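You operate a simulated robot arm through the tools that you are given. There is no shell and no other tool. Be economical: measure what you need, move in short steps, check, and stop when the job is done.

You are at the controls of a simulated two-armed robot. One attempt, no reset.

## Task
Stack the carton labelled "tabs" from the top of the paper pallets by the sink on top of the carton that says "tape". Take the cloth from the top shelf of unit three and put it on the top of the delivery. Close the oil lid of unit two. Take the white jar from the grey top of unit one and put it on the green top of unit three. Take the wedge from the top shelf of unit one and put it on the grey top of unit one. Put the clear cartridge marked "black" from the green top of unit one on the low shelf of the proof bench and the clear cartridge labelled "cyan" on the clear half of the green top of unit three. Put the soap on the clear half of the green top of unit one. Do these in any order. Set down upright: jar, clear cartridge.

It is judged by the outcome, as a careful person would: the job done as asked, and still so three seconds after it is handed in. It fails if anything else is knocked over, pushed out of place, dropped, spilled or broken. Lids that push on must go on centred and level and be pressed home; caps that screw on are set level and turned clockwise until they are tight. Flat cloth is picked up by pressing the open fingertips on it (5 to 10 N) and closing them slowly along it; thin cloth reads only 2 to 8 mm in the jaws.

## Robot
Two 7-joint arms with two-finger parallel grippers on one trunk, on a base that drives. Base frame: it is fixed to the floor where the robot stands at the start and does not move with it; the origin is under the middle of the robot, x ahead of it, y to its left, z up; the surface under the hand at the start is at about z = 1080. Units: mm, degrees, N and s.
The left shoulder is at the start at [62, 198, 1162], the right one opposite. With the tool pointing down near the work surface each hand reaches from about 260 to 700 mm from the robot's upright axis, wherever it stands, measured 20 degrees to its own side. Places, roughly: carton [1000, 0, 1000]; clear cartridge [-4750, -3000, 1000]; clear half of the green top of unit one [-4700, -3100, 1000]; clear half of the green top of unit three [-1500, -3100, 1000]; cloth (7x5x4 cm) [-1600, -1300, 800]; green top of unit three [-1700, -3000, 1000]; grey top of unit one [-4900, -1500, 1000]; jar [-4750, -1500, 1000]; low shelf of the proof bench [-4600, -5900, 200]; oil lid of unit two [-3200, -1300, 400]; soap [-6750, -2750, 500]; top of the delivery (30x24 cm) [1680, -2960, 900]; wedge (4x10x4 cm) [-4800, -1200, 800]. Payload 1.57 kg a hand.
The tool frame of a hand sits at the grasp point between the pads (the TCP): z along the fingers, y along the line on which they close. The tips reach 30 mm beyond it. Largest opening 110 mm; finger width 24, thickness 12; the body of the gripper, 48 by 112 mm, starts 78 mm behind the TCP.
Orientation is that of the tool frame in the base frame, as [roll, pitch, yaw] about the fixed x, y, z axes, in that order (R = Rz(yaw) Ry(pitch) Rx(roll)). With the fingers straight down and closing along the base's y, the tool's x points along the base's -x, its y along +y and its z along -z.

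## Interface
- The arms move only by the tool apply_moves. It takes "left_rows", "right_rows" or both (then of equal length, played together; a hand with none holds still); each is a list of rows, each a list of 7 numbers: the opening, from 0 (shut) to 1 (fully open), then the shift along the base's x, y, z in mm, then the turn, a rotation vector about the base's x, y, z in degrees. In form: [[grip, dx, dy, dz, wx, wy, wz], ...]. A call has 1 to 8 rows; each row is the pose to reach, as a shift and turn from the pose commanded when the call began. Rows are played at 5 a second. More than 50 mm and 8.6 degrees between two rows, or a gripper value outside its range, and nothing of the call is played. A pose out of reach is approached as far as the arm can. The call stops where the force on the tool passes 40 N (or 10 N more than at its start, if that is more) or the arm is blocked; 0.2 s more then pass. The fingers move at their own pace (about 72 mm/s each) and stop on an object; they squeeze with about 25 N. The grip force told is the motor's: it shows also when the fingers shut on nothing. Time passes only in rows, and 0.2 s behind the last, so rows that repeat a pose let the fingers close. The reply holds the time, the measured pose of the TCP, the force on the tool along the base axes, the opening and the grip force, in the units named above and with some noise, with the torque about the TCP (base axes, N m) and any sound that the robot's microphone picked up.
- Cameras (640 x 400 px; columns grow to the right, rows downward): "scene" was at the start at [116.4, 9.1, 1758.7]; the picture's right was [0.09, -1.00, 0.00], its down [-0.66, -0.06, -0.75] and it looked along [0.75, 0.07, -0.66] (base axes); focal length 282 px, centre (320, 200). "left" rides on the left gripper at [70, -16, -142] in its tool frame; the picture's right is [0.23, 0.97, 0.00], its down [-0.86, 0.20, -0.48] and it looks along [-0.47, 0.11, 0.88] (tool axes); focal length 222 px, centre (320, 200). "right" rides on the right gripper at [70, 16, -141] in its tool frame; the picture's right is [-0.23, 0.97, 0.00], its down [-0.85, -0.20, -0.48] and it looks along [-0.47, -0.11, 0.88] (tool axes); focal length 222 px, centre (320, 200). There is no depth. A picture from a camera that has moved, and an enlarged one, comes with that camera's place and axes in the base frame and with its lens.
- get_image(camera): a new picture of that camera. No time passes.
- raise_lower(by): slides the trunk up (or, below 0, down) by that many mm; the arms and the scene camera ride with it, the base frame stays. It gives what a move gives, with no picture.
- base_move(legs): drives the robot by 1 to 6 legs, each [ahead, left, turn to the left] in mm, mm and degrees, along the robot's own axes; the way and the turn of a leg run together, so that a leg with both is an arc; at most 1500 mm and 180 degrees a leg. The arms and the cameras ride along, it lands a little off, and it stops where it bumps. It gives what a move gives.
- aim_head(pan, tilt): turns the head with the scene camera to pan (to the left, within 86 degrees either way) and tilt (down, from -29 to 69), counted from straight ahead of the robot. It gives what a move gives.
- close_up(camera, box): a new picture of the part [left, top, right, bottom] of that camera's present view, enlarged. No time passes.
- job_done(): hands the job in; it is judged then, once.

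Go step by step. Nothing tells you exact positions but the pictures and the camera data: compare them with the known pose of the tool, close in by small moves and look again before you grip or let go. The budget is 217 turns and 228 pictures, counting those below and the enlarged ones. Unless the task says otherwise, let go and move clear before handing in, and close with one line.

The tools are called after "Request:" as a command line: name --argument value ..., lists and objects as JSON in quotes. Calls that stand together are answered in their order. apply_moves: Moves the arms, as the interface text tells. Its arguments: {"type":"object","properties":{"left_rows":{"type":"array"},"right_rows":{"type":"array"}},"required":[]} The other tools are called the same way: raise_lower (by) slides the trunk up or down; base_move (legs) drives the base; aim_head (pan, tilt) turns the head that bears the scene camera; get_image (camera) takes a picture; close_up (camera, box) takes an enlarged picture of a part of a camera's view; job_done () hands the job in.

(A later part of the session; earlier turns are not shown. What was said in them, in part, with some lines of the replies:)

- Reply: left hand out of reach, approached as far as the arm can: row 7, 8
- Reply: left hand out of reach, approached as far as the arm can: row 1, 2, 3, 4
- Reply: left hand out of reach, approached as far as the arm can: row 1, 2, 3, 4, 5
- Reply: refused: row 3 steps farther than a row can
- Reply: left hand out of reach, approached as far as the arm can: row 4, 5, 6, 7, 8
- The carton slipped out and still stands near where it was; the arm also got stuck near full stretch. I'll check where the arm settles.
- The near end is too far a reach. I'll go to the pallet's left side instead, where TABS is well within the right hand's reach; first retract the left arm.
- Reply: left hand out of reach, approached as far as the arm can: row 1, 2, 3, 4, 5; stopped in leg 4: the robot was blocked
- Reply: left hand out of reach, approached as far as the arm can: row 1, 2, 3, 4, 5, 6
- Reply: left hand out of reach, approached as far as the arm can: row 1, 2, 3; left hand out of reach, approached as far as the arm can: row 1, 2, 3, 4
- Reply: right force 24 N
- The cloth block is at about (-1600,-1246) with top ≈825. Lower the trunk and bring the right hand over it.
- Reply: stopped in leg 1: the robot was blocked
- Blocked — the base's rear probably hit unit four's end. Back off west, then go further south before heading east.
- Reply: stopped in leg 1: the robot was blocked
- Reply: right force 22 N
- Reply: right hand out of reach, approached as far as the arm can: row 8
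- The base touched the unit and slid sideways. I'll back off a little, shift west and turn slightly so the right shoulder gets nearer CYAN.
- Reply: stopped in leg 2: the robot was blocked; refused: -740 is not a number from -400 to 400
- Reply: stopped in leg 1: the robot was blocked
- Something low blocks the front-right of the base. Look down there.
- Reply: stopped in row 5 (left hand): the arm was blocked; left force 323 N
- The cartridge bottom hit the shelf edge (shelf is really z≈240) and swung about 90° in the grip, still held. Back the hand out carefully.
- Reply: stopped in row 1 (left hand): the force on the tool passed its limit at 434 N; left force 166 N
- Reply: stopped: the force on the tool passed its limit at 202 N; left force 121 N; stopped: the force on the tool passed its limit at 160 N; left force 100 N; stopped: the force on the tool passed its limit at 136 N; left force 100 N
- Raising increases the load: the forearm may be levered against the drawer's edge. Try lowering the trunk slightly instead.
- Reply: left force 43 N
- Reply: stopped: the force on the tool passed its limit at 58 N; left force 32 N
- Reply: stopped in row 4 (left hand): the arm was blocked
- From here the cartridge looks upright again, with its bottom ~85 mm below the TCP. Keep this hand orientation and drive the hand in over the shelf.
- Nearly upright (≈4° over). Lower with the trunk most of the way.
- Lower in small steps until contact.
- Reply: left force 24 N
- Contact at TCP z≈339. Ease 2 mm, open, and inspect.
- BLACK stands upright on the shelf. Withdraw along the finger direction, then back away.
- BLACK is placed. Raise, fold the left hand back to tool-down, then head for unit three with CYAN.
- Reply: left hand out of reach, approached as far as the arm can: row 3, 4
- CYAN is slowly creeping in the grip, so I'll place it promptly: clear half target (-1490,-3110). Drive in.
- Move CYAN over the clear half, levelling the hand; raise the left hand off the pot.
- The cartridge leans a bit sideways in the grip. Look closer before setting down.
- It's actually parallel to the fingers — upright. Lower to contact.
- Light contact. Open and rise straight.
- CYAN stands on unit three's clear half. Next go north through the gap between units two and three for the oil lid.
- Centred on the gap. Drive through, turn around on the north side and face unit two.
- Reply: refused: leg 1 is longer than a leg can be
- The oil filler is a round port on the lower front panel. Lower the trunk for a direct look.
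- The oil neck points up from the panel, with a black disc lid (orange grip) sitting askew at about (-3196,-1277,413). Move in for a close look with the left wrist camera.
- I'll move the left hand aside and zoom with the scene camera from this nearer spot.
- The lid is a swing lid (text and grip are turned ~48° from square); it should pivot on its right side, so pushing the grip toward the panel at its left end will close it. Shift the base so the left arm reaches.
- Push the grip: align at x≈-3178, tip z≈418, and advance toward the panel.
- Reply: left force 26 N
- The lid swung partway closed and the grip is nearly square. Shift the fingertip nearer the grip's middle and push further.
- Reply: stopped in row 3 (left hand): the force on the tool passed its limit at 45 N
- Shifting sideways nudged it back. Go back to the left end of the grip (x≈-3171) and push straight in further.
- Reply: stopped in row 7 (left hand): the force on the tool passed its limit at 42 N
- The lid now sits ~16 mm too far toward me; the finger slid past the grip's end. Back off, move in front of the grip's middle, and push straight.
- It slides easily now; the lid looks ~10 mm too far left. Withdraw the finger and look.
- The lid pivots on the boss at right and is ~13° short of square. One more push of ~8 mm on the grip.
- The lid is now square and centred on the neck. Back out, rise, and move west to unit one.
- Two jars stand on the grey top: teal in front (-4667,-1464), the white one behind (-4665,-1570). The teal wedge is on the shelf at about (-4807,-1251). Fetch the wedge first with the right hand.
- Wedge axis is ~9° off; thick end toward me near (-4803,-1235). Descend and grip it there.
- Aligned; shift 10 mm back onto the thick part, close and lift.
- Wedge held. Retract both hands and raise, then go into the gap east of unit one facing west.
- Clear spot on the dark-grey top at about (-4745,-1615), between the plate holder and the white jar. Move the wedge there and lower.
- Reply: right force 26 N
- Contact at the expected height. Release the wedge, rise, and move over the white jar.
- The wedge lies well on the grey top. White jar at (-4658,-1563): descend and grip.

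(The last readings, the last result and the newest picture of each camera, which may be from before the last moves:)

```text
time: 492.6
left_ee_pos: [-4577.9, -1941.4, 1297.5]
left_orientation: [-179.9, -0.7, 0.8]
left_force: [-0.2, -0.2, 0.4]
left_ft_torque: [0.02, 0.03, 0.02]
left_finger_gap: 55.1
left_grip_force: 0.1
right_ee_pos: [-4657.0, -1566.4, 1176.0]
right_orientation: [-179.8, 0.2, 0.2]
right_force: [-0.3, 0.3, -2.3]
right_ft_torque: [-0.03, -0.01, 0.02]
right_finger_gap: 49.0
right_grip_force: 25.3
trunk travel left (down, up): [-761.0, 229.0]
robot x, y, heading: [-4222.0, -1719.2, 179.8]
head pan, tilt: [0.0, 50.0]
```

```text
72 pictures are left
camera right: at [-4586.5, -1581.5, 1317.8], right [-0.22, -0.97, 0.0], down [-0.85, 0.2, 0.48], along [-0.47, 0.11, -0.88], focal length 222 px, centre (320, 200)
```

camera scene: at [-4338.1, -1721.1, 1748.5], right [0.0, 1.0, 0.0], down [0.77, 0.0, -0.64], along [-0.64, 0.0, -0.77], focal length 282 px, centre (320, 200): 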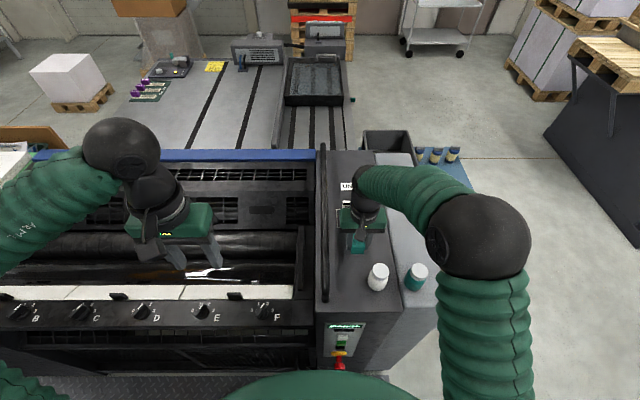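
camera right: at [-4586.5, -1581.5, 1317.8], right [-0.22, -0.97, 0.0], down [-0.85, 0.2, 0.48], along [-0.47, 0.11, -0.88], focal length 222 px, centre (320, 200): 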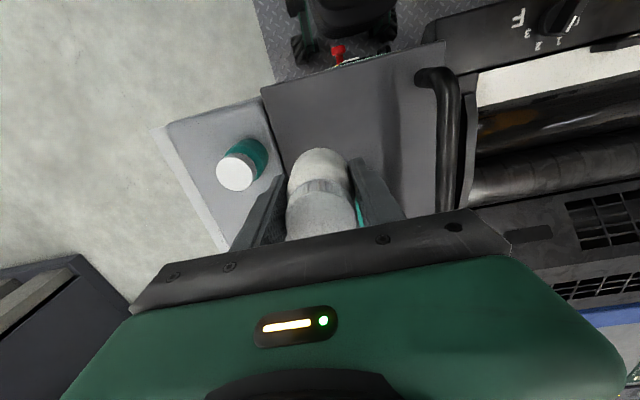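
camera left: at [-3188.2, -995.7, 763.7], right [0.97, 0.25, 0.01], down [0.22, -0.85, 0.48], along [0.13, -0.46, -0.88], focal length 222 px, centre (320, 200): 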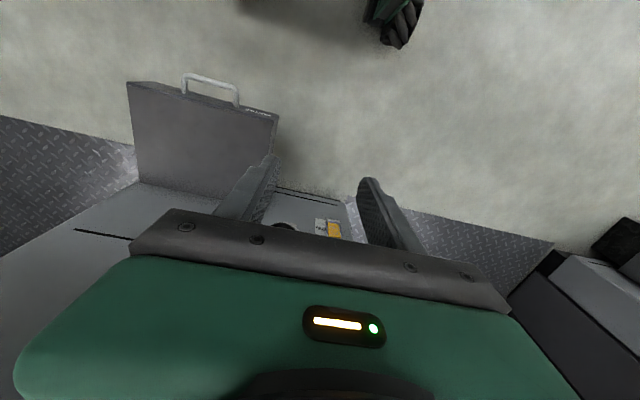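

Jar held. Take it straight to unit three: south through the gap, turn north-facing, then east.

Request:
apply_moves --right_rows '[[0.1, 10, 0, 40, 0, 0, 0], [0.1, 30, 0, 80, 0, 0, 0], [0.1, 50, 0, 120, 0, 0, 0]]'

Request:
base_move --legs '[[0, 1450, 0], [0, 790, 0], [0, 0, -90], [0, -1300, 0], [0, -1230, 0]]'

Request:
aim_head --pan 0 --tilt 45

Request:
get_image --camera "scene"

```text
time: 493.4
left_ee_pos: [-4576.7, -1940.7, 1297.4]
left_orientation: [-180.0, -0.6, 0.6]
left_force: [-0.6, -0.1, 0.9]
left_ft_torque: [0.03, -0.03, 0.01]
left_finger_gap: 55.0
left_grip_force: 0.1
right_ee_pos: [-4605.6, -1565.0, 1292.8]
right_orientation: [-179.9, 0.2, 0.1]
right_force: [0.3, -0.1, -1.3]
right_ft_torque: [0.0, -0.01, -0.02]
right_finger_gap: 48.6
right_grip_force: 24.9
trunk travel left (down, up): [-761.0, 229.0]
robot x, y, heading: [-4222.6, -1720.0, 179.6]
head pan, tilt: [0.0, 50.0]
```

```text
time: 520.0
left_ee_pos: [-1907.5, -3536.5, 1296.8]
left_orientation: [-179.9, -0.7, -89.7]
left_force: [0.0, -1.0, 0.1]
left_ft_torque: [-0.01, -0.01, -0.01]
left_finger_gap: 54.9
left_grip_force: 0.2
right_ee_pos: [-1532.9, -3510.2, 1293.1]
right_orientation: [-180.0, 0.1, -90.4]
right_force: [-0.6, 0.0, -0.7]
right_ft_torque: [0.03, -0.02, 0.03]
right_finger_gap: 48.7
right_grip_force: 25.2
trunk travel left (down, up): [-761.0, 229.0]
robot x, y, heading: [-1687.2, -3891.2, 89.5]
head pan, tilt: [0.0, 50.0]
```

```text
time: 520.6
left_ee_pos: [-1906.9, -3537.0, 1297.8]
left_orientation: [-180.0, -0.7, -89.7]
left_force: [-0.7, 0.6, -0.3]
left_ft_torque: [-0.01, -0.02, 0.0]
left_finger_gap: 55.2
left_grip_force: 0.0
right_ee_pos: [-1531.7, -3510.9, 1293.4]
right_orientation: [-179.9, 0.0, -90.2]
right_force: [0.8, -0.4, -0.9]
right_ft_torque: [-0.01, 0.0, 0.0]
right_finger_gap: 48.9
right_grip_force: 25.0
trunk travel left (down, up): [-761.0, 229.0]
robot x, y, heading: [-1692.6, -3890.6, 89.5]
head pan, tilt: [0.0, 45.0]
```

```text
71 pictures are left
camera scene: at [-1689.7, -3779.1, 1755.6], right [1.0, -0.01, 0.0], down [-0.01, -0.71, -0.71], along [0.01, 0.71, -0.71], focal length 282 px, centre (320, 200)
```

scene: 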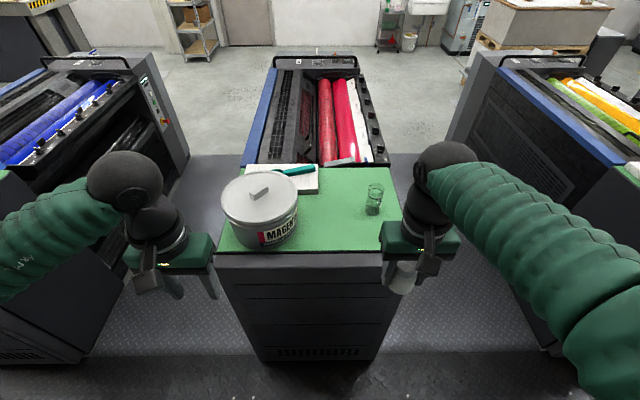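

Request:
base_move --legs '[[215, 0, 0.5]]'

Request:
apply_moves --right_rows '[[0.1, -14, 35, -10, 0, 0, 0], [0.1, -28, 70, -30, 0, 0, 0], [0.1, -43, 105, -60, 0, 0, 0], [0.1, -43, 105, -100, 0, 0, 0], [0.1, -43, 105, -140, 0, 0, 0], [0.1, -43, 105, -180, 0, 0, 0], [0.1, -43, 105, -210, 0, 0, 0]]'

Request:
get_image --camera "scene"

```text
time: 522.3
left_ee_pos: [-1909.5, -3330.2, 1298.4]
left_orientation: [-180.0, -0.5, -89.3]
left_force: [-1.2, -1.0, -0.4]
left_ft_torque: [0.0, -0.04, 0.0]
left_finger_gap: 55.2
left_grip_force: 0.2
right_ee_pos: [-1533.4, -3300.6, 1294.6]
right_orientation: [-179.8, 0.4, -89.9]
right_force: [0.6, 0.0, 0.1]
right_ft_torque: [0.06, 0.01, 0.01]
right_finger_gap: 48.6
right_grip_force: 24.7
trunk travel left (down, up): [-761.0, 229.0]
robot x, y, heading: [-1686.4, -3679.6, 89.8]
head pan, tilt: [0.0, 45.0]
```

```text
time: 523.9
left_ee_pos: [-1909.4, -3323.6, 1296.3]
left_orientation: [-180.0, -0.9, -89.2]
left_force: [-0.7, 0.4, -0.1]
left_ft_torque: [-0.04, 0.01, -0.02]
left_finger_gap: 55.2
left_grip_force: 0.1
right_ee_pos: [-1578.8, -3190.1, 1080.5]
right_orientation: [-179.8, 0.0, -89.7]
right_force: [-0.1, 0.9, -1.1]
right_ft_torque: [-0.01, 0.05, -0.01]
right_finger_gap: 48.8
right_grip_force: 25.0
trunk travel left (down, up): [-761.0, 229.0]
robot x, y, heading: [-1687.7, -3683.8, 90.2]
head pan, tilt: [0.0, 45.0]
```

```text
70 pictures are left
camera scene: at [-1690.3, -3562.4, 1755.4], right [1.0, 0.0, 0.0], down [0.0, -0.71, -0.7], along [0.0, 0.7, -0.71], focal length 282 px, centre (320, 200)
```

scene: 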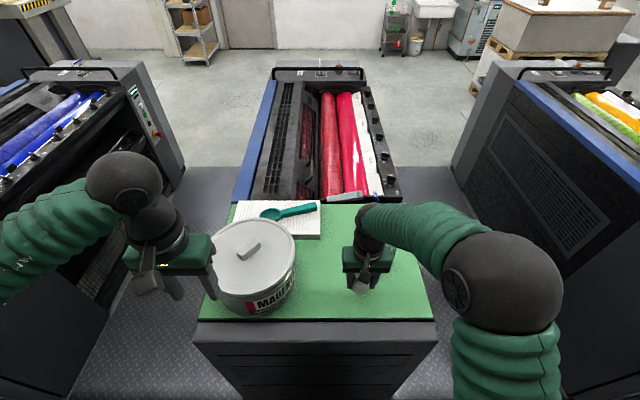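

Request:
apply_moves --right_rows '[[0.1, 0, 0, -15, 0, 0, 0], [0.1, 0, 0, -26, 0, 0, 0]]'

Request:
apply_moves --right_rows '[[0.1, 0, 0, -4, 0, 0, 0], [0.1, 0, 0, -8, 0, 0, 0]]'

```text
time: 524.5
left_ee_pos: [-1908.0, -3325.1, 1296.5]
left_orientation: [-179.9, -0.7, -89.2]
left_force: [0.1, 0.5, 1.1]
left_ft_torque: [0.0, 0.01, 0.0]
left_finger_gap: 55.0
left_grip_force: 0.1
right_ee_pos: [-1576.2, -3190.4, 1055.6]
right_orientation: [-179.8, 0.0, -89.8]
right_force: [0.5, -0.1, -1.6]
right_ft_torque: [0.0, -0.02, 0.01]
right_finger_gap: 48.6
right_grip_force: 24.6
trunk travel left (down, up): [-761.0, 229.0]
robot x, y, heading: [-1687.7, -3680.1, 90.1]
head pan, tilt: [0.0, 45.0]
```

```text
time: 525.1
left_ee_pos: [-1909.1, -3324.5, 1295.8]
left_orientation: [-179.9, -0.8, -89.2]
left_force: [0.5, 0.5, -1.3]
left_ft_torque: [-0.02, 0.0, -0.01]
left_finger_gap: 55.2
left_grip_force: 0.0
right_ee_pos: [-1576.2, -3191.0, 1047.5]
right_orientation: [-179.9, 0.1, -89.8]
right_force: [0.3, 0.0, -1.2]
right_ft_torque: [-0.04, 0.0, -0.03]
right_finger_gap: 48.9
right_grip_force: 25.1
trunk travel left (down, up): [-761.0, 229.0]
robot x, y, heading: [-1682.4, -3677.9, 90.0]
head pan, tilt: [0.0, 45.0]
```

Request:
apply_moves --right_rows '[[0.1, 0, 0, -3, 0, 0, 0], [0.1, 0, 0, -5, 0, 0, 0]]'

```text
time: 525.7
left_ee_pos: [-1909.9, -3323.2, 1296.0]
left_orientation: [180.0, -0.7, -89.1]
left_force: [-0.1, -0.1, -0.1]
left_ft_torque: [0.01, -0.04, 0.0]
left_finger_gap: 55.2
left_grip_force: 0.0
right_ee_pos: [-1577.9, -3191.0, 1042.1]
right_orientation: [-180.0, 0.1, -89.8]
right_force: [-0.1, -0.6, -2.0]
right_ft_torque: [-0.02, -0.02, 0.0]
right_finger_gap: 48.7
right_grip_force: 25.4
trunk travel left (down, up): [-761.0, 229.0]
robot x, y, heading: [-1685.3, -3679.3, 90.0]
head pan, tilt: [0.0, 45.0]
```

Request:
apply_moves --right_rows '[[0.1, 0, 0, -2, 0, 0, 0], [0.1, 0, 0, -4, 0, 0, 0]]'

Request:
close_up --camera "scene" --box '[320, 220, 420, 320]'

```text
time: 526.3
left_ee_pos: [-1908.7, -3325.9, 1297.7]
left_orientation: [-179.9, -0.6, -89.1]
left_force: [-0.3, -0.9, 0.7]
left_ft_torque: [-0.03, -0.01, 0.01]
left_finger_gap: 55.1
left_grip_force: 0.1
right_ee_pos: [-1577.6, -3191.0, 1040.7]
right_orientation: [-179.9, 0.4, -89.8]
right_force: [0.4, 0.3, 10.1]
right_ft_torque: [-0.18, 0.05, 0.03]
right_finger_gap: 49.1
right_grip_force: 24.7
trunk travel left (down, up): [-761.0, 229.0]
robot x, y, heading: [-1687.2, -3676.7, 90.0]
head pan, tilt: [0.0, 45.0]
```

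```text
4.00 times, centred on (370, 270) of scene
camera zoom: at [-1690.2, -3567.0, 1756.0], right [1.0, 0.0, 0.0], down [0.0, -0.71, -0.71], along [0.0, 0.71, -0.71], focal length 1129 px, centre (120, -80)
```

zoom: 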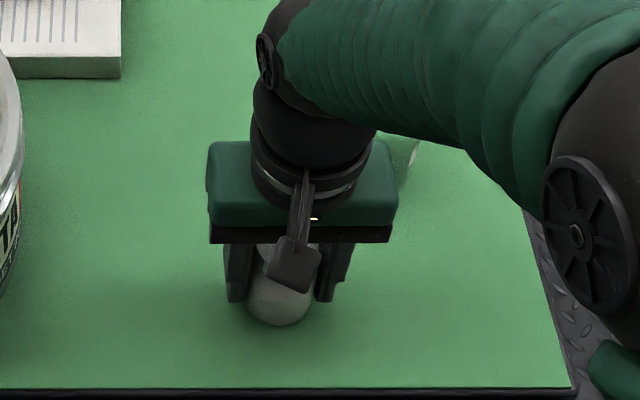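

Contact. Release and rise, then check.

Request:
apply_moves --right_rows '[[0.1, 0, 0, 2, 0, 0, 0], [0.5, 0, 0, 2, 0, 0, 0], [0.7, 0, 0, 2, 0, 0, 0], [0.75, 0, 0, 2, 0, 0, 0], [0.75, 0, 0, 45, 0, 0, 0], [0.75, 0, 0, 90, 0, 0, 0], [0.75, 0, -20, 135, 0, 0, 0], [0.75, 0, -50, 175, 0, 0, 0]]'

Request:
get_image --camera "scene"

```text
time: 528.1
left_ee_pos: [-1907.8, -3328.3, 1298.4]
left_orientation: [179.9, -0.6, -89.2]
left_force: [0.0, 0.3, 0.5]
left_ft_torque: [0.02, -0.02, 0.03]
left_finger_gap: 55.0
left_grip_force: 0.0
right_ee_pos: [-1576.5, -3245.9, 1216.7]
right_orientation: [-179.9, 0.2, -89.7]
right_force: [-0.4, 0.0, -0.5]
right_ft_torque: [0.0, -0.01, 0.02]
right_finger_gap: 82.4
right_grip_force: 0.0
trunk travel left (down, up): [-761.0, 229.0]
robot x, y, heading: [-1688.0, -3681.0, 90.0]
head pan, tilt: [0.0, 45.0]
```

```text
68 pictures are left
camera scene: at [-1689.8, -3569.6, 1755.9], right [1.0, 0.0, 0.0], down [0.0, -0.71, -0.71], along [0.0, 0.71, -0.71], focal length 282 px, centre (320, 200)
```

scene: 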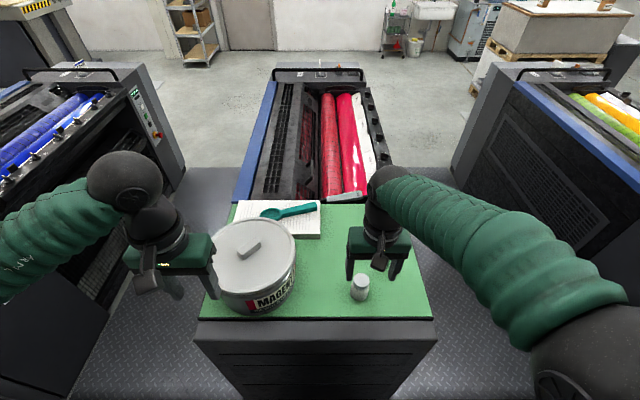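

Jar is standing. Last item: the soap, west of unit one. I'll go back through the gap between units one and two to the north side, then west.

Request:
raise_lower --by 150

Request:
base_move --legs '[[-270, 0, 0], [0, 1220, 0], [0, 1215, 0]]'

Request:
get_image --camera "scene"

```text
time: 529.8
left_ee_pos: [-1907.8, -3324.1, 1446.0]
left_orientation: [180.0, -0.9, -89.2]
left_force: [-1.0, 0.6, 0.1]
left_ft_torque: [0.01, -0.02, 0.0]
left_finger_gap: 54.9
left_grip_force: 0.1
right_ee_pos: [-1575.8, -3241.9, 1364.2]
right_orientation: [-180.0, 0.2, -89.7]
right_force: [0.4, 0.3, 0.2]
right_ft_torque: [0.02, 0.04, -0.02]
right_finger_gap: 82.6
right_grip_force: 0.1
trunk travel left (down, up): [-911.0, 79.0]
robot x, y, heading: [-1689.9, -3680.3, 90.1]
head pan, tilt: [0.0, 45.0]
```

```text
time: 543.2
left_ee_pos: [-4317.2, -3566.6, 1447.0]
left_orientation: [179.9, -0.8, -90.7]
left_force: [0.1, -0.4, 1.0]
left_ft_torque: [-0.03, 0.01, 0.03]
left_finger_gap: 54.9
left_grip_force: 0.1
right_ee_pos: [-3982.8, -3494.3, 1364.7]
right_orientation: [179.9, 0.1, -91.2]
right_force: [0.1, 0.3, 0.2]
right_ft_torque: [0.02, -0.01, 0.03]
right_finger_gap: 82.5
right_grip_force: 0.1
trunk travel left (down, up): [-911.0, 79.0]
robot x, y, heading: [-4105.2, -3931.1, 88.6]
head pan, tilt: [0.0, 45.0]
```

```text
67 pictures are left
camera scene: at [-4102.2, -3813.9, 1905.6], right [1.0, -0.03, 0.0], down [-0.02, -0.71, -0.71], along [0.02, 0.71, -0.71], focal length 282 px, centre (320, 200)
```

scene: 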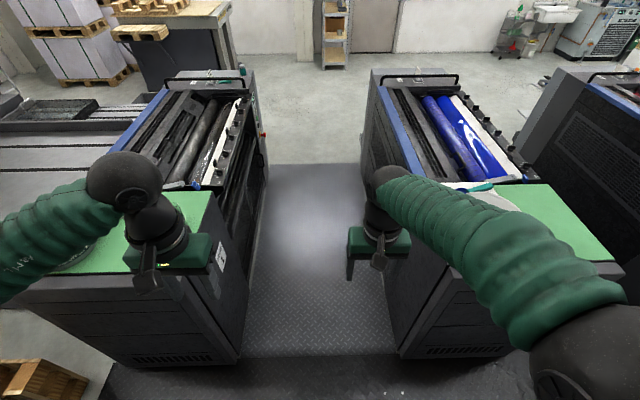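

Request:
base_move --legs '[[0, 0, 1.4], [1490, 0, 0], [1490, 0, 0], [600, 0, 0], [0, 0, 90], [1450, 0, 0]]'

Request:
aim_head --pan 45 --tilt 25

Request:
get_image --camera "scene"

```text
time: 571.5
left_ee_pos: [-5858.3, -502.5, 1446.7]
left_orientation: [-179.9, -0.6, -2.4]
left_force: [0.4, 0.1, 0.3]
left_ft_torque: [0.01, -0.04, 0.0]
left_finger_gap: 54.8
left_grip_force: 0.1
right_ee_pos: [-5922.2, -165.6, 1366.1]
right_orientation: [-180.0, 0.2, -3.0]
right_force: [0.6, 0.3, 0.4]
right_ft_torque: [0.04, -0.02, 0.01]
right_finger_gap: 82.6
right_grip_force: 0.1
trunk travel left (down, up): [-911.0, 79.0]
robot x, y, heading: [-5494.0, -300.1, 176.9]
head pan, tilt: [0.0, 45.0]
```

```text
time: 572.7
left_ee_pos: [-5858.8, -502.5, 1447.8]
left_orientation: [-179.9, -0.7, -2.4]
left_force: [0.6, 0.3, -0.3]
left_ft_torque: [-0.01, 0.0, -0.02]
left_finger_gap: 54.9
left_grip_force: 0.1
right_ee_pos: [-5923.5, -166.6, 1365.4]
right_orientation: [-180.0, 0.1, -3.0]
right_force: [-0.4, -0.3, 0.3]
right_ft_torque: [0.01, -0.02, -0.02]
right_finger_gap: 82.3
right_grip_force: 0.0
trunk travel left (down, up): [-911.0, 79.0]
robot x, y, heading: [-5493.1, -300.8, 176.8]
head pan, tilt: [45.0, 25.0]
```

```text
66 pictures are left
camera scene: at [-5597.6, -361.3, 1936.1], right [-0.66, 0.75, 0.0], down [0.32, 0.28, -0.91], along [-0.68, -0.6, -0.42], focal length 282 px, centre (320, 200)
```

scene: 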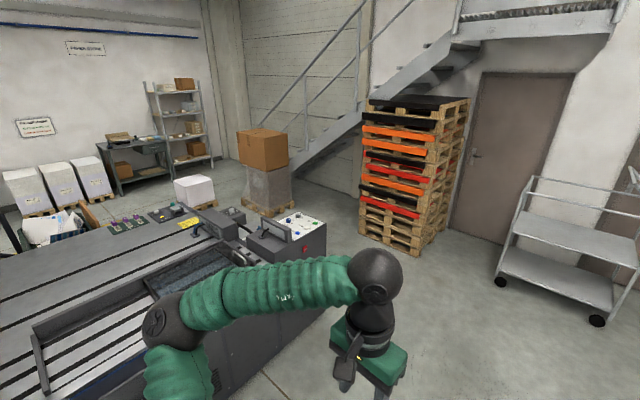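

The feed bed's west end hides the soap. Drive around to the west side, facing east.

Request:
base_move --legs '[[0, 0, 3.2], [950, 0, 0], [900, 0, 0], [0, 0, 180], [0, -1100, 0]]'

Request:
aim_head --pan -35 --tilt 35

Request:
get_image --camera "scene"

```text
time: 594.9
left_ee_pos: [-7025.1, -1191.4, 1447.7]
left_orientation: [-179.8, -0.7, 178.4]
left_force: [-0.1, -0.3, 0.0]
left_ft_torque: [0.01, -0.01, 0.03]
left_finger_gap: 55.2
left_grip_force: 0.1
right_ee_pos: [-6956.0, -1525.5, 1365.4]
right_orientation: [-179.8, 0.2, 177.8]
right_force: [-0.4, -0.2, 0.1]
right_ft_torque: [0.03, 0.0, -0.04]
right_finger_gap: 82.6
right_grip_force: 0.2
trunk travel left (down, up): [-911.0, 79.0]
robot x, y, heading: [-7385.9, -1400.9, -2.6]
head pan, tilt: [45.0, 25.0]
```

```text
time: 596.4
left_ee_pos: [-7026.3, -1192.4, 1447.1]
left_orientation: [180.0, -0.6, 178.5]
left_force: [0.1, -0.1, -0.2]
left_ft_torque: [-0.01, -0.02, 0.02]
left_finger_gap: 55.1
left_grip_force: 0.0
right_ee_pos: [-6958.1, -1529.1, 1366.5]
right_orientation: [-179.9, 0.2, 177.8]
right_force: [-0.6, 0.2, -0.7]
right_ft_torque: [0.03, -0.01, 0.02]
right_finger_gap: 82.7
right_grip_force: 0.0
trunk travel left (down, up): [-911.0, 79.0]
robot x, y, heading: [-7387.1, -1395.8, -2.5]
head pan, tilt: [-35.0, 35.0]
```

```text
65 pictures are left
camera scene: at [-7284.7, -1452.8, 1920.5], right [-0.61, -0.79, 0.0], down [-0.46, 0.35, -0.82], along [0.65, -0.5, -0.57], focal length 282 px, centre (320, 200)
```

scene: 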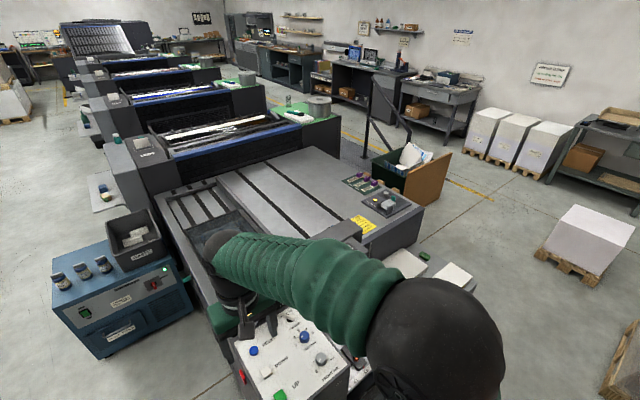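

The soap (green bar) is visible on a low white slab near the bed's west end. Drive alongside it.

Request:
base_move --legs '[[0, 0, 2.5], [0, -1200, 0]]'

Request:
aim_head --pan 0 --tilt 55

Request:
get_image --camera "scene"

```text
time: 603.0
left_ee_pos: [-7034.1, -2382.0, 1447.9]
left_orientation: [-179.9, -0.6, -179.0]
left_force: [0.3, 0.2, 0.6]
left_ft_torque: [0.0, 0.05, 0.0]
left_finger_gap: 55.3
left_grip_force: 0.1
right_ee_pos: [-6948.9, -2713.8, 1366.5]
right_orientation: [-179.8, 0.3, -179.4]
right_force: [0.5, 0.5, -0.7]
right_ft_torque: [0.03, 0.02, -0.03]
right_finger_gap: 82.5
right_grip_force: 0.1
trunk travel left (down, up): [-911.0, 79.0]
robot x, y, heading: [-7382.7, -2607.5, 0.1]
head pan, tilt: [-35.0, 35.0]
```

```text
time: 604.0
left_ee_pos: [-7033.9, -2382.9, 1447.4]
left_orientation: [-179.8, -0.6, -178.7]
left_force: [0.8, -0.1, -0.1]
left_ft_torque: [0.0, -0.02, -0.01]
left_finger_gap: 54.9
left_grip_force: 0.1
right_ee_pos: [-6951.1, -2716.4, 1366.6]
right_orientation: [-179.9, 0.2, -179.4]
right_force: [0.4, 0.8, -0.3]
right_ft_torque: [-0.01, 0.01, 0.02]
right_finger_gap: 82.4
right_grip_force: 0.1
trunk travel left (down, up): [-911.0, 79.0]
robot x, y, heading: [-7382.9, -2615.4, -0.0]
head pan, tilt: [0.0, 55.0]
```

```text
64 pictures are left
camera scene: at [-7280.1, -2604.9, 1892.3], right [0.0, -1.0, 0.0], down [-0.82, 0.0, -0.57], along [0.57, 0.0, -0.82], focal length 282 px, centre (320, 200)
```

scene: 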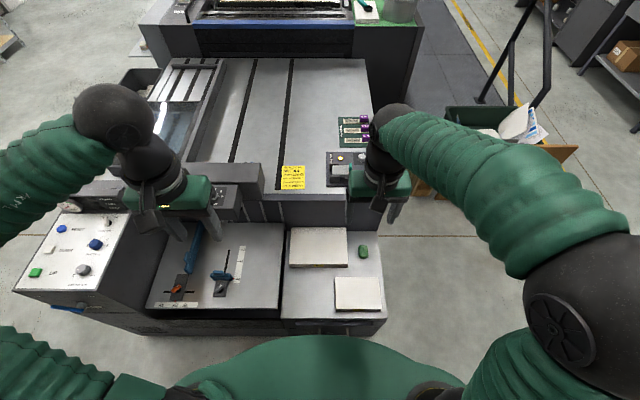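

Request:
close_up --camera "scene" --box '[270, 210, 400, 340]'

Request:
raise_lower --by -400

Request:
get_image --camera "right"

```text
3.08 times, centred on (335, 275) of scene
camera zoom: at [-7280.1, -2604.9, 1892.3], right [0.0, -1.0, 0.0], down [-0.82, 0.0, -0.57], along [0.57, 0.0, -0.82], focal length 868 px, centre (274, -31)
```

zoom: 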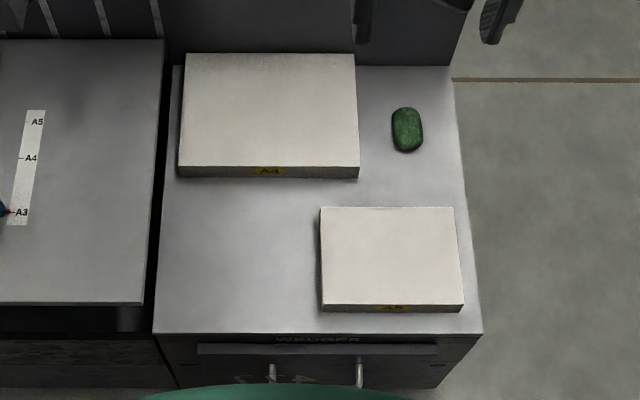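

```text
time: 607.8
left_ee_pos: [-7035.2, -2386.1, 1048.8]
left_orientation: [-179.9, -0.6, -178.8]
left_force: [-0.2, 0.2, -0.7]
left_ft_torque: [-0.01, -0.05, -0.01]
left_finger_gap: 54.8
left_grip_force: 0.0
right_ee_pos: [-6950.1, -2718.3, 966.5]
right_orientation: [-179.9, 0.2, -179.3]
right_force: [-1.5, 0.0, -0.3]
right_ft_torque: [-0.01, -0.01, 0.0]
right_finger_gap: 82.4
right_grip_force: 0.0
trunk travel left (down, up): [-511.0, 479.0]
robot x, y, heading: [-7385.6, -2609.8, 0.3]
head pan, tilt: [0.0, 55.0]
```

```text
62 pictures are left
camera right: at [-7021.0, -2701.6, 1108.1], right [0.22, 0.98, 0.0], down [0.86, -0.19, 0.48], along [0.47, -0.1, -0.88], focal length 222 px, centre (320, 200)
```

right: 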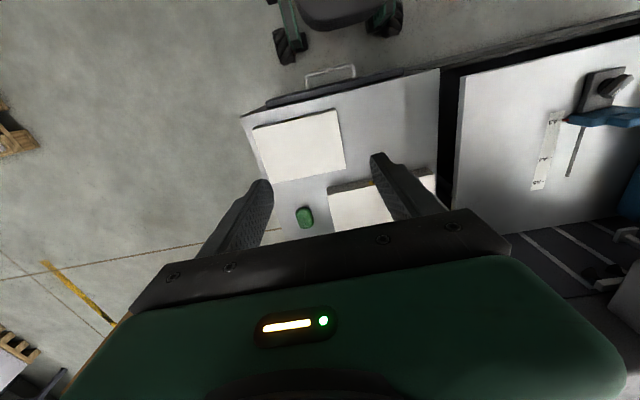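

Soap triangulates to (-6661,-2829), z≈520, about 80×50 mm. Move in, lower, and bring the right hand over it (left hand kept high).

Request:
apply_moves --left_rows '[[0.5, -10, 0, 40, 0, 0, 0], [0.5, -20, 0, 80, 0, 0, 0], [0.5, -30, 0, 120, 0, 0, 0], [0.5, -50, 0, 160, 0, 0, 0], [0.5, -70, 0, 200, 0, 0, 0]]'

Request:
base_move --legs '[[90, 0, 0]]'

Request:
raise_lower --by -230

Request:
apply_moves --right_rows '[[0.75, 40, -20, 0, 0, 0, 0], [0.75, 80, -45, 0, 0, 0, 0], [0.75, 120, -70, 0, 0, 0, 0], [0.75, 160, -95, -10, 0, 0, 0], [0.75, 195, -112, -20, 0, 0, 0]]'

Request:
get_image --camera "right"

Request:
get_image --camera "scene"

```text
time: 609.0
left_ee_pos: [-7099.2, -2389.6, 1228.4]
left_orientation: [179.9, -0.4, -179.2]
left_force: [0.7, 0.5, -0.4]
left_ft_torque: [0.01, 0.0, 0.02]
left_finger_gap: 55.1
left_grip_force: 0.1
left hand out of reach, approached as far as the arm can: row 5
right_ee_pos: [-6950.9, -2720.7, 966.3]
right_orientation: [180.0, 0.3, -179.4]
right_force: [-0.4, -0.2, -0.3]
right_ft_torque: [0.01, 0.0, -0.01]
right_finger_gap: 82.8
right_grip_force: 0.1
trunk travel left (down, up): [-511.0, 479.0]
robot x, y, heading: [-7386.1, -2611.8, 0.2]
head pan, tilt: [0.0, 55.0]
```

```text
time: 610.1
left_ee_pos: [-7006.7, -2385.6, 1226.3]
left_orientation: [-179.9, -0.4, -179.0]
left_force: [0.1, -0.1, -0.4]
left_ft_torque: [-0.01, -0.04, 0.01]
left_finger_gap: 55.1
left_grip_force: 0.0
right_ee_pos: [-6859.3, -2717.6, 965.3]
right_orientation: [-179.9, 0.2, -179.6]
right_force: [-0.3, 0.3, -0.2]
right_ft_torque: [0.03, 0.03, 0.0]
right_finger_gap: 82.5
right_grip_force: 0.1
trunk travel left (down, up): [-511.0, 479.0]
robot x, y, heading: [-7290.7, -2609.7, 0.3]
head pan, tilt: [0.0, 55.0]
```

```text
time: 612.5
left_ee_pos: [-7008.8, -2385.2, 998.2]
left_orientation: [-180.0, -0.4, -179.0]
left_force: [-0.8, 0.1, 0.2]
left_ft_torque: [-0.03, 0.01, -0.02]
left_finger_gap: 55.4
left_grip_force: 0.0
right_ee_pos: [-6860.3, -2719.0, 736.2]
right_orientation: [-180.0, 0.2, -179.6]
right_force: [-1.0, -0.1, 0.3]
right_ft_torque: [0.0, 0.0, 0.01]
right_finger_gap: 82.5
right_grip_force: 0.0
trunk travel left (down, up): [-281.0, 709.0]
robot x, y, heading: [-7294.1, -2609.4, 0.3]
head pan, tilt: [0.0, 55.0]
```

```text
time: 613.7
left_ee_pos: [-7006.1, -2387.6, 996.8]
left_orientation: [-179.9, -0.4, -179.0]
left_force: [0.0, 0.8, 0.0]
left_ft_torque: [0.01, 0.02, 0.0]
left_finger_gap: 54.9
left_grip_force: 0.1
right_ee_pos: [-6665.2, -2831.9, 714.4]
right_orientation: [-180.0, 0.1, -179.6]
right_force: [0.2, -0.2, -0.3]
right_ft_torque: [0.04, -0.02, 0.04]
right_finger_gap: 82.6
right_grip_force: 0.1
trunk travel left (down, up): [-281.0, 709.0]
robot x, y, heading: [-7292.0, -2608.4, 0.0]
head pan, tilt: [0.0, 55.0]
```

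```text
61 pictures are left
camera right: at [-6734.6, -2815.6, 857.4], right [0.22, 0.98, 0.0], down [0.86, -0.19, 0.48], along [0.47, -0.1, -0.88], focal length 222 px, centre (320, 200)
```

right: 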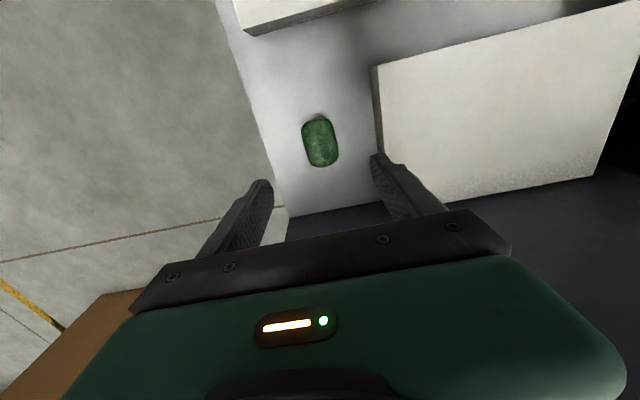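

```text
60 pictures are left
camera scene: at [-7188.0, -2609.4, 1262.0], right [0.0, -1.0, 0.0], down [-0.82, 0.0, -0.57], along [0.57, 0.0, -0.82], focal length 282 px, centre (320, 200)
```

scene: 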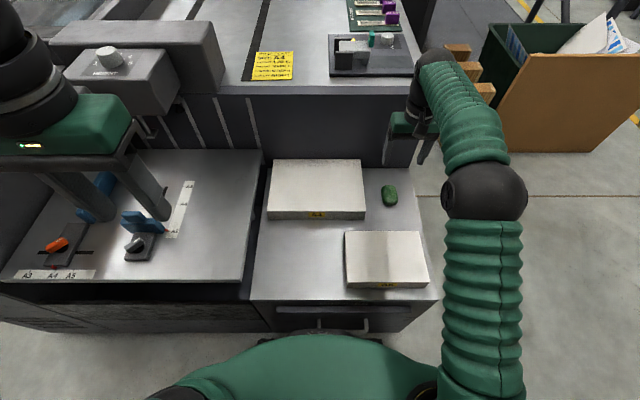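

Soap at (-6649,-2834), z≈509. Descend close to the surface.

Request:
apply_moves --right_rows '[[0.7, 8, -1, -40, 0, 0, 0], [0.7, 16, -2, -85, 0, 0, 0], [0.7, 16, -2, -130, 0, 0, 0], [0.7, 16, -2, -168, 0, 0, 0]]'

Request:
get_image --camera "right"

Request:
close_up --camera "scene" --box '[340, 120, 440, 220]'

```text
time: 614.7
left_ee_pos: [-7007.4, -2388.0, 996.5]
left_orientation: [-180.0, -0.5, -179.0]
left_force: [0.1, 0.2, 0.0]
left_ft_torque: [-0.03, -0.02, 0.01]
left_finger_gap: 54.9
left_grip_force: 0.1
right_ee_pos: [-6648.6, -2831.7, 549.2]
right_orientation: [-179.9, 0.2, -179.6]
right_force: [-0.2, 0.3, -0.6]
right_ft_torque: [0.04, -0.01, 0.01]
right_finger_gap: 77.0
right_grip_force: 0.0
trunk travel left (down, up): [-281.0, 709.0]
robot x, y, heading: [-7292.6, -2607.5, -0.3]
head pan, tilt: [0.0, 55.0]
```

```text
59 pictures are left
camera right: at [-6720.0, -2815.7, 690.6], right [0.22, 0.98, 0.0], down [0.85, -0.19, 0.48], along [0.47, -0.11, -0.88], focal length 222 px, centre (320, 200)
```

right: 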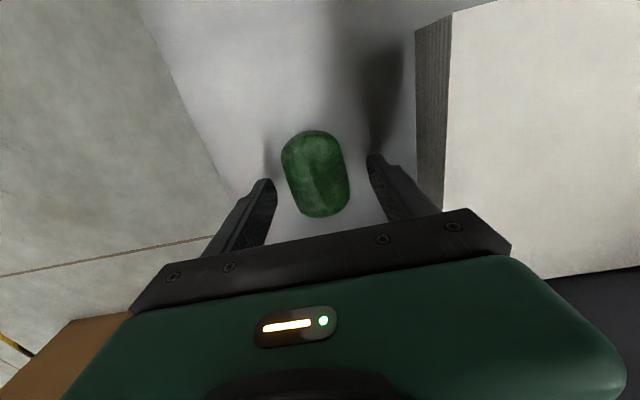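

```text
4.00 times, centred on (390, 170) of scene
camera zoom: at [-7189.0, -2608.8, 1262.2], right [0.0, -1.0, 0.0], down [-0.82, 0.0, -0.57], along [0.57, 0.0, -0.82], focal length 1129 px, centre (40, 320)
```

zoom: 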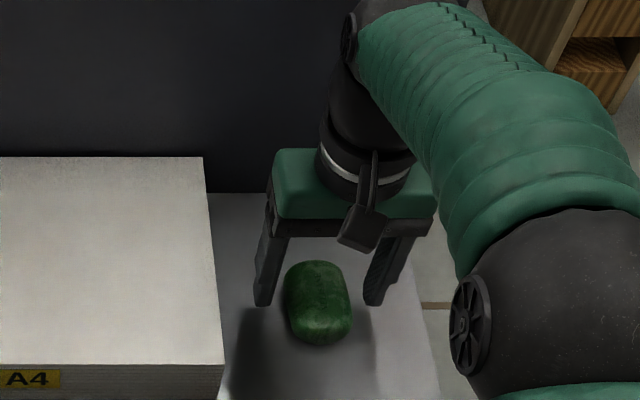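

Request:
apply_moves --right_rows '[[0.7, 0, -4, -8, 0, 0, 0], [0.7, 0, -4, -14, 0, 0, 0]]'

Request:
apply_moves --right_rows '[[0.7, 0, 0, -3, 0, 0, 0], [0.7, 0, 0, -6, 0, 0, 0]]'

```text
time: 615.3
left_ee_pos: [-7007.4, -2387.2, 997.3]
left_orientation: [180.0, -0.3, -179.1]
left_force: [0.0, 0.2, 0.8]
left_ft_torque: [0.03, -0.01, -0.02]
left_finger_gap: 55.0
left_grip_force: 0.0
right_ee_pos: [-6651.1, -2836.7, 534.1]
right_orientation: [180.0, 0.2, -179.5]
right_force: [-0.4, -0.1, -0.1]
right_ft_torque: [0.02, -0.01, -0.04]
right_finger_gap: 77.1
right_grip_force: 0.1
trunk travel left (down, up): [-281.0, 709.0]
robot x, y, heading: [-7292.9, -2612.0, 0.2]
head pan, tilt: [0.0, 55.0]
```

```text
time: 615.9
left_ee_pos: [-7008.8, -2385.2, 997.4]
left_orientation: [179.9, -0.3, -178.9]
left_force: [0.4, 0.0, -0.3]
left_ft_torque: [0.01, 0.01, 0.0]
left_finger_gap: 55.0
left_grip_force: 0.0
right_ee_pos: [-6651.8, -2836.6, 531.0]
right_orientation: [-180.0, 0.4, -179.6]
right_force: [-3.6, -1.1, 12.7]
right_ft_torque: [0.49, 0.25, 0.16]
right_finger_gap: 76.1
right_grip_force: 0.1
trunk travel left (down, up): [-281.0, 709.0]
robot x, y, heading: [-7292.3, -2611.1, -0.1]
head pan, tilt: [0.0, 55.0]
```

Tips touch the surface (z≈501). Raise 4 mm, close and lift.

Request:
apply_moves --right_rows '[[0.7, 0, 0, 5, 0, 0, 0], [0.4, 0, 0, 5, 0, 0, 0], [0.2, 0, 0, 5, 0, 0, 0], [0.1, 0, 0, 5, 0, 0, 0], [0.1, 0, 0, 5, 0, 0, 0], [0.1, 0, 0, 20, 0, 0, 0], [0.1, 0, 0, 60, 0, 0, 0], [0.1, 0, 0, 105, 0, 0, 0]]'

Request:
get_image --camera "right"

```text
time: 617.7
left_ee_pos: [-7008.3, -2386.0, 997.1]
left_orientation: [180.0, -0.3, -179.0]
left_force: [-0.7, 0.0, 0.4]
left_ft_torque: [0.0, 0.0, 0.02]
left_finger_gap: 54.9
left_grip_force: 0.1
right_ee_pos: [-6648.6, -2836.1, 634.0]
right_orientation: [-179.9, 0.1, -179.6]
right_force: [0.3, -0.3, -0.2]
right_ft_torque: [0.01, -0.01, -0.02]
right_finger_gap: 49.5
right_grip_force: 24.8
trunk travel left (down, up): [-281.0, 709.0]
robot x, y, heading: [-7291.9, -2608.9, 0.1]
head pan, tilt: [0.0, 55.0]
```

```text
57 pictures are left
camera right: at [-6720.5, -2820.3, 775.5], right [0.22, 0.98, 0.0], down [0.85, -0.19, 0.48], along [0.47, -0.11, -0.88], focal length 222 px, centre (320, 200)
```

right: 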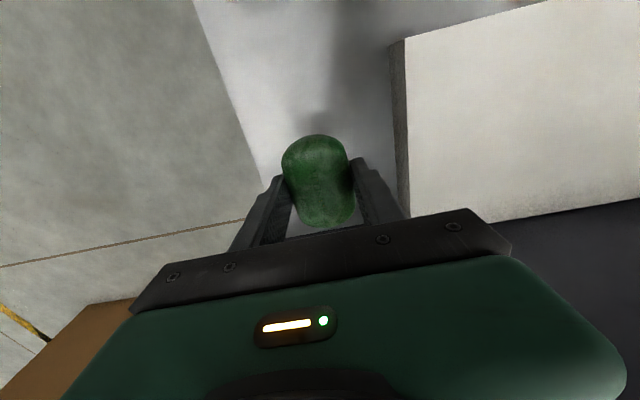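

Soap held. Raise and retract, then return by the north route into the gap east of unit one.

Request:
apply_moves --right_rows '[[0.1, 0, 0, 40, 0, 0, 0], [0.1, -20, 0, 80, 0, 0, 0], [0.1, -60, 0, 100, 0, 0, 0], [0.1, -100, 0, 100, 0, 0, 0], [0.1, -140, 5, 100, 0, 0, 0], [0.1, -180, 10, 100, 0, 0, 0]]'

Request:
raise_lower --by 400

Request:
raise_lower --by 220

Request:
base_move --legs '[[-100, 0, 0], [0, 1200, 0], [0, 1100, 0], [0, 0, 180]]'

```text
time: 619.1
left_ee_pos: [-7008.6, -2386.8, 998.5]
left_orientation: [179.9, -0.3, -179.1]
left_force: [-0.9, 1.2, -0.8]
left_ft_torque: [-0.04, -0.04, 0.01]
left_finger_gap: 55.1
left_grip_force: 0.0
right_ee_pos: [-6830.7, -2826.3, 732.1]
right_orientation: [-180.0, 0.3, -179.6]
right_force: [0.4, -0.4, -0.6]
right_ft_torque: [0.01, -0.01, 0.02]
right_finger_gap: 49.5
right_grip_force: 24.9
trunk travel left (down, up): [-281.0, 709.0]
robot x, y, heading: [-7297.4, -2610.3, 0.0]
head pan, tilt: [0.0, 55.0]
```

```text
time: 623.0
left_ee_pos: [-7006.4, -2388.2, 1398.9]
left_orientation: [180.0, -0.5, -179.0]
left_force: [0.0, 0.2, 0.4]
left_ft_torque: [0.01, 0.01, 0.0]
left_finger_gap: 54.8
left_grip_force: 0.0
right_ee_pos: [-6829.2, -2826.4, 1130.6]
right_orientation: [-180.0, 0.2, -179.6]
right_force: [-0.5, -0.9, -2.0]
right_ft_torque: [0.0, -0.02, 0.02]
right_finger_gap: 49.3
right_grip_force: 25.6
trunk travel left (down, up): [-681.0, 309.0]
robot x, y, heading: [-7295.0, -2606.9, 0.1]
head pan, tilt: [0.0, 55.0]
```

```text
time: 625.3
left_ee_pos: [-7005.9, -2385.8, 1617.7]
left_orientation: [-180.0, -0.4, -179.0]
left_force: [0.0, 0.4, -0.4]
left_ft_torque: [-0.01, -0.02, 0.0]
left_finger_gap: 54.8
left_grip_force: 0.2
right_ee_pos: [-6829.1, -2826.6, 1352.2]
right_orientation: [180.0, 0.3, -179.7]
right_force: [0.7, -0.5, -2.2]
right_ft_torque: [0.0, -0.01, -0.03]
right_finger_gap: 49.2
right_grip_force: 24.9
trunk travel left (down, up): [-901.0, 89.0]
robot x, y, heading: [-7295.5, -2607.3, 0.3]
head pan, tilt: [0.0, 55.0]
```

```text
time: 644.6
left_ee_pos: [-7677.3, -547.7, 1616.2]
left_orientation: [-180.0, -0.5, -0.4]
left_force: [-1.1, -0.2, -0.4]
left_ft_torque: [-0.02, -0.02, -0.01]
left_finger_gap: 55.1
left_grip_force: 0.0
right_ee_pos: [-7846.0, -104.3, 1351.5]
right_orientation: [179.9, 0.2, -0.7]
right_force: [-0.7, -0.1, -0.9]
right_ft_torque: [0.01, 0.0, -0.05]
right_finger_gap: 49.0
right_grip_force: 25.0
trunk travel left (down, up): [-901.0, 89.0]
robot x, y, heading: [-7383.2, -332.9, 178.9]
head pan, tilt: [0.0, 55.0]
```

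Request:
base_move --legs '[[0, 0, 1.1], [-1490, 0, 0], [-1490, 0, 0], [-170, 0, 0]]'

```text
time: 660.2
left_ee_pos: [-4555.3, -531.4, 1616.4]
left_orientation: [180.0, -0.6, 1.4]
left_force: [-0.9, 0.9, 0.5]
left_ft_torque: [-0.05, 0.01, -0.03]
left_finger_gap: 55.2
left_grip_force: 0.1
right_ee_pos: [-4734.7, -92.3, 1351.2]
right_orientation: [-180.0, 0.1, 0.8]
right_force: [0.3, 0.0, -1.7]
right_ft_torque: [0.0, 0.02, 0.01]
right_finger_gap: 49.5
right_grip_force: 25.6
trunk travel left (down, up): [-901.0, 89.0]
robot x, y, heading: [-4268.9, -304.9, -179.6]
head pan, tilt: [0.0, 55.0]
```

Request:
base_move --legs '[[-30, 0, -0.4], [0, 1485, 0], [0, 1485, 0]]'

Request:
get_image --camera "scene"

```text
time: 674.9
left_ee_pos: [-4459.8, -3480.1, 1618.8]
left_orientation: [179.9, -0.4, 2.2]
left_force: [0.6, 0.0, -0.4]
left_ft_torque: [0.01, -0.02, 0.0]
left_finger_gap: 55.0
left_grip_force: 0.0
right_ee_pos: [-4647.7, -3044.4, 1352.7]
right_orientation: [-180.0, 0.2, 1.6]
right_force: [-0.6, -0.5, -0.8]
right_ft_torque: [0.0, 0.0, 0.01]
right_finger_gap: 49.2
right_grip_force: 25.3
trunk travel left (down, up): [-901.0, 89.0]
robot x, y, heading: [-4177.8, -3256.9, -178.4]
head pan, tilt: [0.0, 55.0]
```

```text
56 pictures are left
camera scene: at [-4285.8, -3254.3, 1882.2], right [-0.02, 1.0, 0.0], down [0.82, 0.02, -0.57], along [-0.57, -0.01, -0.82], focal length 282 px, centre (320, 200)
```

scene: 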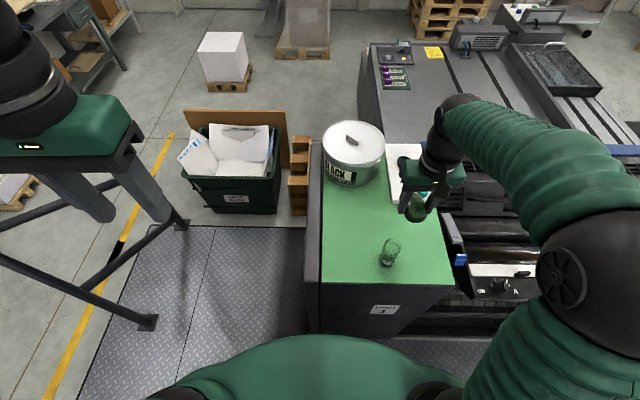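

The clear half has free space around (-4760,-3130). Lower the trunk a bit and move the soap over.

Request:
raise_lower --by -120

Request:
apply_moves --right_rows '[[0.1, -37, -28, 0, 0, 0, -0.8], [0.1, -75, -57, -5, 0, 0, -1.6], [0.1, -112, -86, -20, 0, 0, -1.6], [0.1, -112, -86, -60, 0, 0, -1.6], [0.1, -112, -86, -105, 0, 0, -1.6], [0.1, -112, -86, -150, 0, 0, -1.6], [0.1, -112, -86, -175, 0, 0, -1.6]]'

Request:
get_image --camera "right"

Request:
get_image --camera "scene"

```text
time: 676.4
left_ee_pos: [-4457.8, -3481.9, 1498.4]
left_orientation: [-180.0, -0.3, 2.1]
left_force: [1.0, 0.3, 1.0]
left_ft_torque: [0.02, 0.0, -0.01]
left_finger_gap: 54.9
left_grip_force: 0.0
right_ee_pos: [-4647.7, -3046.7, 1233.1]
right_orientation: [179.9, 0.3, 1.7]
right_force: [-0.1, 0.2, -1.2]
right_ft_torque: [-0.04, -0.01, 0.0]
right_finger_gap: 49.0
right_grip_force: 25.4
trunk travel left (down, up): [-781.0, 209.0]
robot x, y, heading: [-4182.7, -3255.3, -178.7]
head pan, tilt: [0.0, 55.0]
```

```text
time: 678.0
left_ee_pos: [-4458.9, -3483.4, 1496.9]
left_orientation: [-180.0, -0.3, 2.3]
left_force: [0.8, -0.3, -0.1]
left_ft_torque: [0.0, 0.0, -0.02]
left_finger_gap: 55.2
left_grip_force: 0.0
right_ee_pos: [-4757.6, -3133.7, 1058.5]
right_orientation: [-179.9, 0.4, 0.1]
right_force: [-0.7, -0.4, -1.1]
right_ft_torque: [0.01, -0.02, -0.05]
right_finger_gap: 49.1
right_grip_force: 24.7
trunk travel left (down, up): [-781.0, 209.0]
robot x, y, heading: [-4179.2, -3251.2, -178.6]
head pan, tilt: [0.0, 55.0]
```

```text
55 pictures are left
camera right: at [-4687.2, -3149.0, 1200.2], right [-0.23, -0.97, 0.0], down [-0.85, 0.2, 0.48], along [-0.47, 0.11, -0.88], focal length 222 px, centre (320, 200)
```

right: 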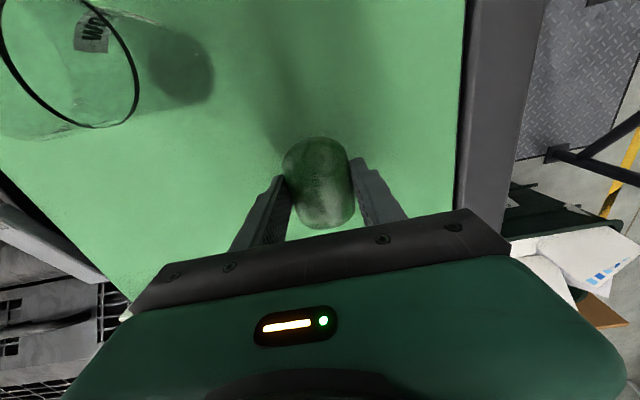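

```text
54 pictures are left
camera scene: at [-4287.5, -3257.5, 1762.1], right [-0.02, 1.0, 0.0], down [0.82, 0.02, -0.57], along [-0.57, -0.01, -0.82], focal length 282 px, centre (320, 200)
```

scene: 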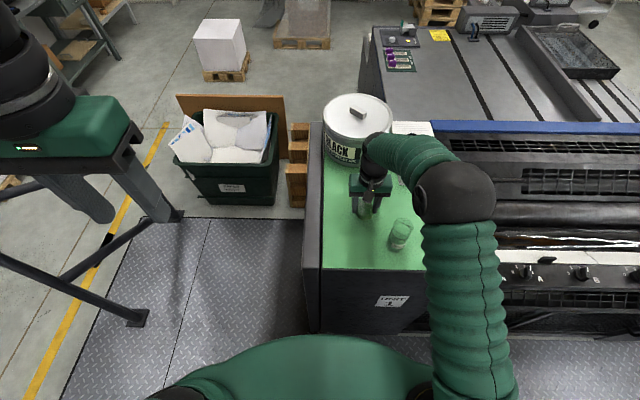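

Request:
apply_moves --right_rows '[[0.1, 0, 0, -14, 0, 0, 0], [0.1, 0, 0, -22, 0, 0, 0]]'

Request:
apply_moves --right_rows '[[0.1, 0, 0, -4, 0, 0, 0], [0.1, 0, 0, -7, 0, 0, 0]]'

```text
time: 678.6
left_ee_pos: [-4458.3, -3481.8, 1498.6]
left_orientation: [180.0, -0.3, 2.2]
left_force: [-0.8, 0.2, -0.4]
left_ft_torque: [0.02, 0.02, 0.0]
left_finger_gap: 55.2
left_grip_force: 0.1
right_ee_pos: [-4758.1, -3132.6, 1034.1]
right_orientation: [179.9, 0.3, 0.1]
right_force: [-0.6, -0.8, -1.7]
right_ft_torque: [0.03, -0.01, 0.03]
right_finger_gap: 49.3
right_grip_force: 24.9
trunk travel left (down, up): [-781.0, 209.0]
robot x, y, heading: [-4180.3, -3254.8, -178.7]
head pan, tilt: [0.0, 55.0]
```

```text
time: 679.2
left_ee_pos: [-4456.4, -3483.8, 1498.3]
left_orientation: [180.0, -0.1, 2.2]
left_force: [0.1, 0.0, -0.6]
left_ft_torque: [0.0, 0.0, 0.01]
left_finger_gap: 55.0
left_grip_force: 0.1
right_ee_pos: [-4757.3, -3131.7, 1031.3]
right_orientation: [-179.9, 0.6, 0.1]
right_force: [1.6, 0.1, 12.7]
right_ft_torque: [0.04, -0.24, 0.01]
right_finger_gap: 49.4
right_grip_force: 24.5
trunk travel left (down, up): [-781.0, 209.0]
robot x, y, heading: [-4178.4, -3249.7, -178.7]
head pan, tilt: [0.0, 55.0]
```

Contact. Release, rise and withdraw.

Request:
apply_moves --right_rows '[[0.1, 0, 0, 3, 0, 0, 0], [0.6, 0, 0, 3, 0, 0, 0], [0.7, 0, 0, 3, 0, 0, 0], [0.7, 0, 0, 45, 0, 0, 0], [0.7, 0, 0, 90, 0, 0, 0], [0.7, 0, 0, 135, 0, 0, 0], [0.7, 20, 20, 170, 0, 0, 0], [0.7, 50, 40, 195, 0, 0, 0]]'

Request:
get_image --camera "scene"

Request:
get_image --camera "right"

```text
time: 681.0
left_ee_pos: [-4454.4, -3481.9, 1498.2]
left_orientation: [179.9, -0.2, 2.3]
left_force: [0.6, -0.3, 0.9]
left_ft_torque: [0.0, -0.04, 0.02]
left_finger_gap: 54.8
left_grip_force: 0.1
right_ee_pos: [-4705.5, -3093.1, 1225.2]
right_orientation: [-180.0, 0.5, 0.1]
right_force: [0.4, 0.2, 0.8]
right_ft_torque: [0.0, 0.03, 0.01]
right_finger_gap: 77.1
right_grip_force: 0.1
trunk travel left (down, up): [-781.0, 209.0]
robot x, y, heading: [-4178.9, -3250.6, -178.7]
head pan, tilt: [0.0, 55.0]
```

```text
53 pictures are left
camera scene: at [-4281.6, -3255.3, 1762.5], right [-0.02, 1.0, 0.0], down [0.82, 0.02, -0.57], along [-0.57, -0.01, -0.82], focal length 282 px, centre (320, 200)
```

scene: 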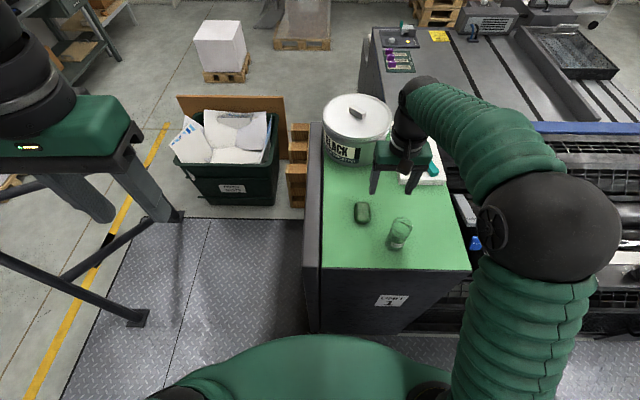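

```text
52 pictures are left
camera right: at [-4634.4, -3107.8, 1366.5], right [-0.23, -0.97, 0.0], down [-0.85, 0.2, 0.48], along [-0.47, 0.11, -0.87], focal length 222 px, centre (320, 200)
```

right: 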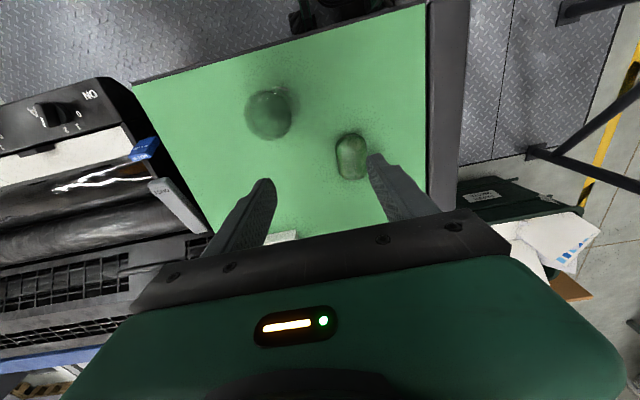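

The soap rests on the clear half beside YELLOW, and all eight placements are done; both hands are empty and clear.

Request:
raise_lower --by 120

Request:
job_done

```text
time: 682.5
left_ee_pos: [-4458.6, -3482.5, 1619.0]
left_orientation: [179.9, -0.5, 2.2]
left_force: [-0.1, -0.2, -0.2]
left_ft_torque: [-0.03, 0.02, 0.0]
left_finger_gap: 54.9
left_grip_force: 0.0
right_ee_pos: [-4708.3, -3092.9, 1343.3]
right_orientation: [180.0, 0.4, 0.1]
right_force: [-0.4, 0.1, -0.5]
right_ft_torque: [0.0, 0.01, -0.01]
right_finger_gap: 77.2
right_grip_force: 0.1
trunk travel left (down, up): [-901.0, 89.0]
robot x, y, heading: [-4178.7, -3253.7, -178.5]
head pan, tilt: [0.0, 55.0]
```

```text
The job is handed in.
```

All eight tasks are finished and handed in; the "black" cartridge took a hard knock (over 300 N) against the proof bench shelf, but now stands upright there, and nothing else looked out of place in the pictures.
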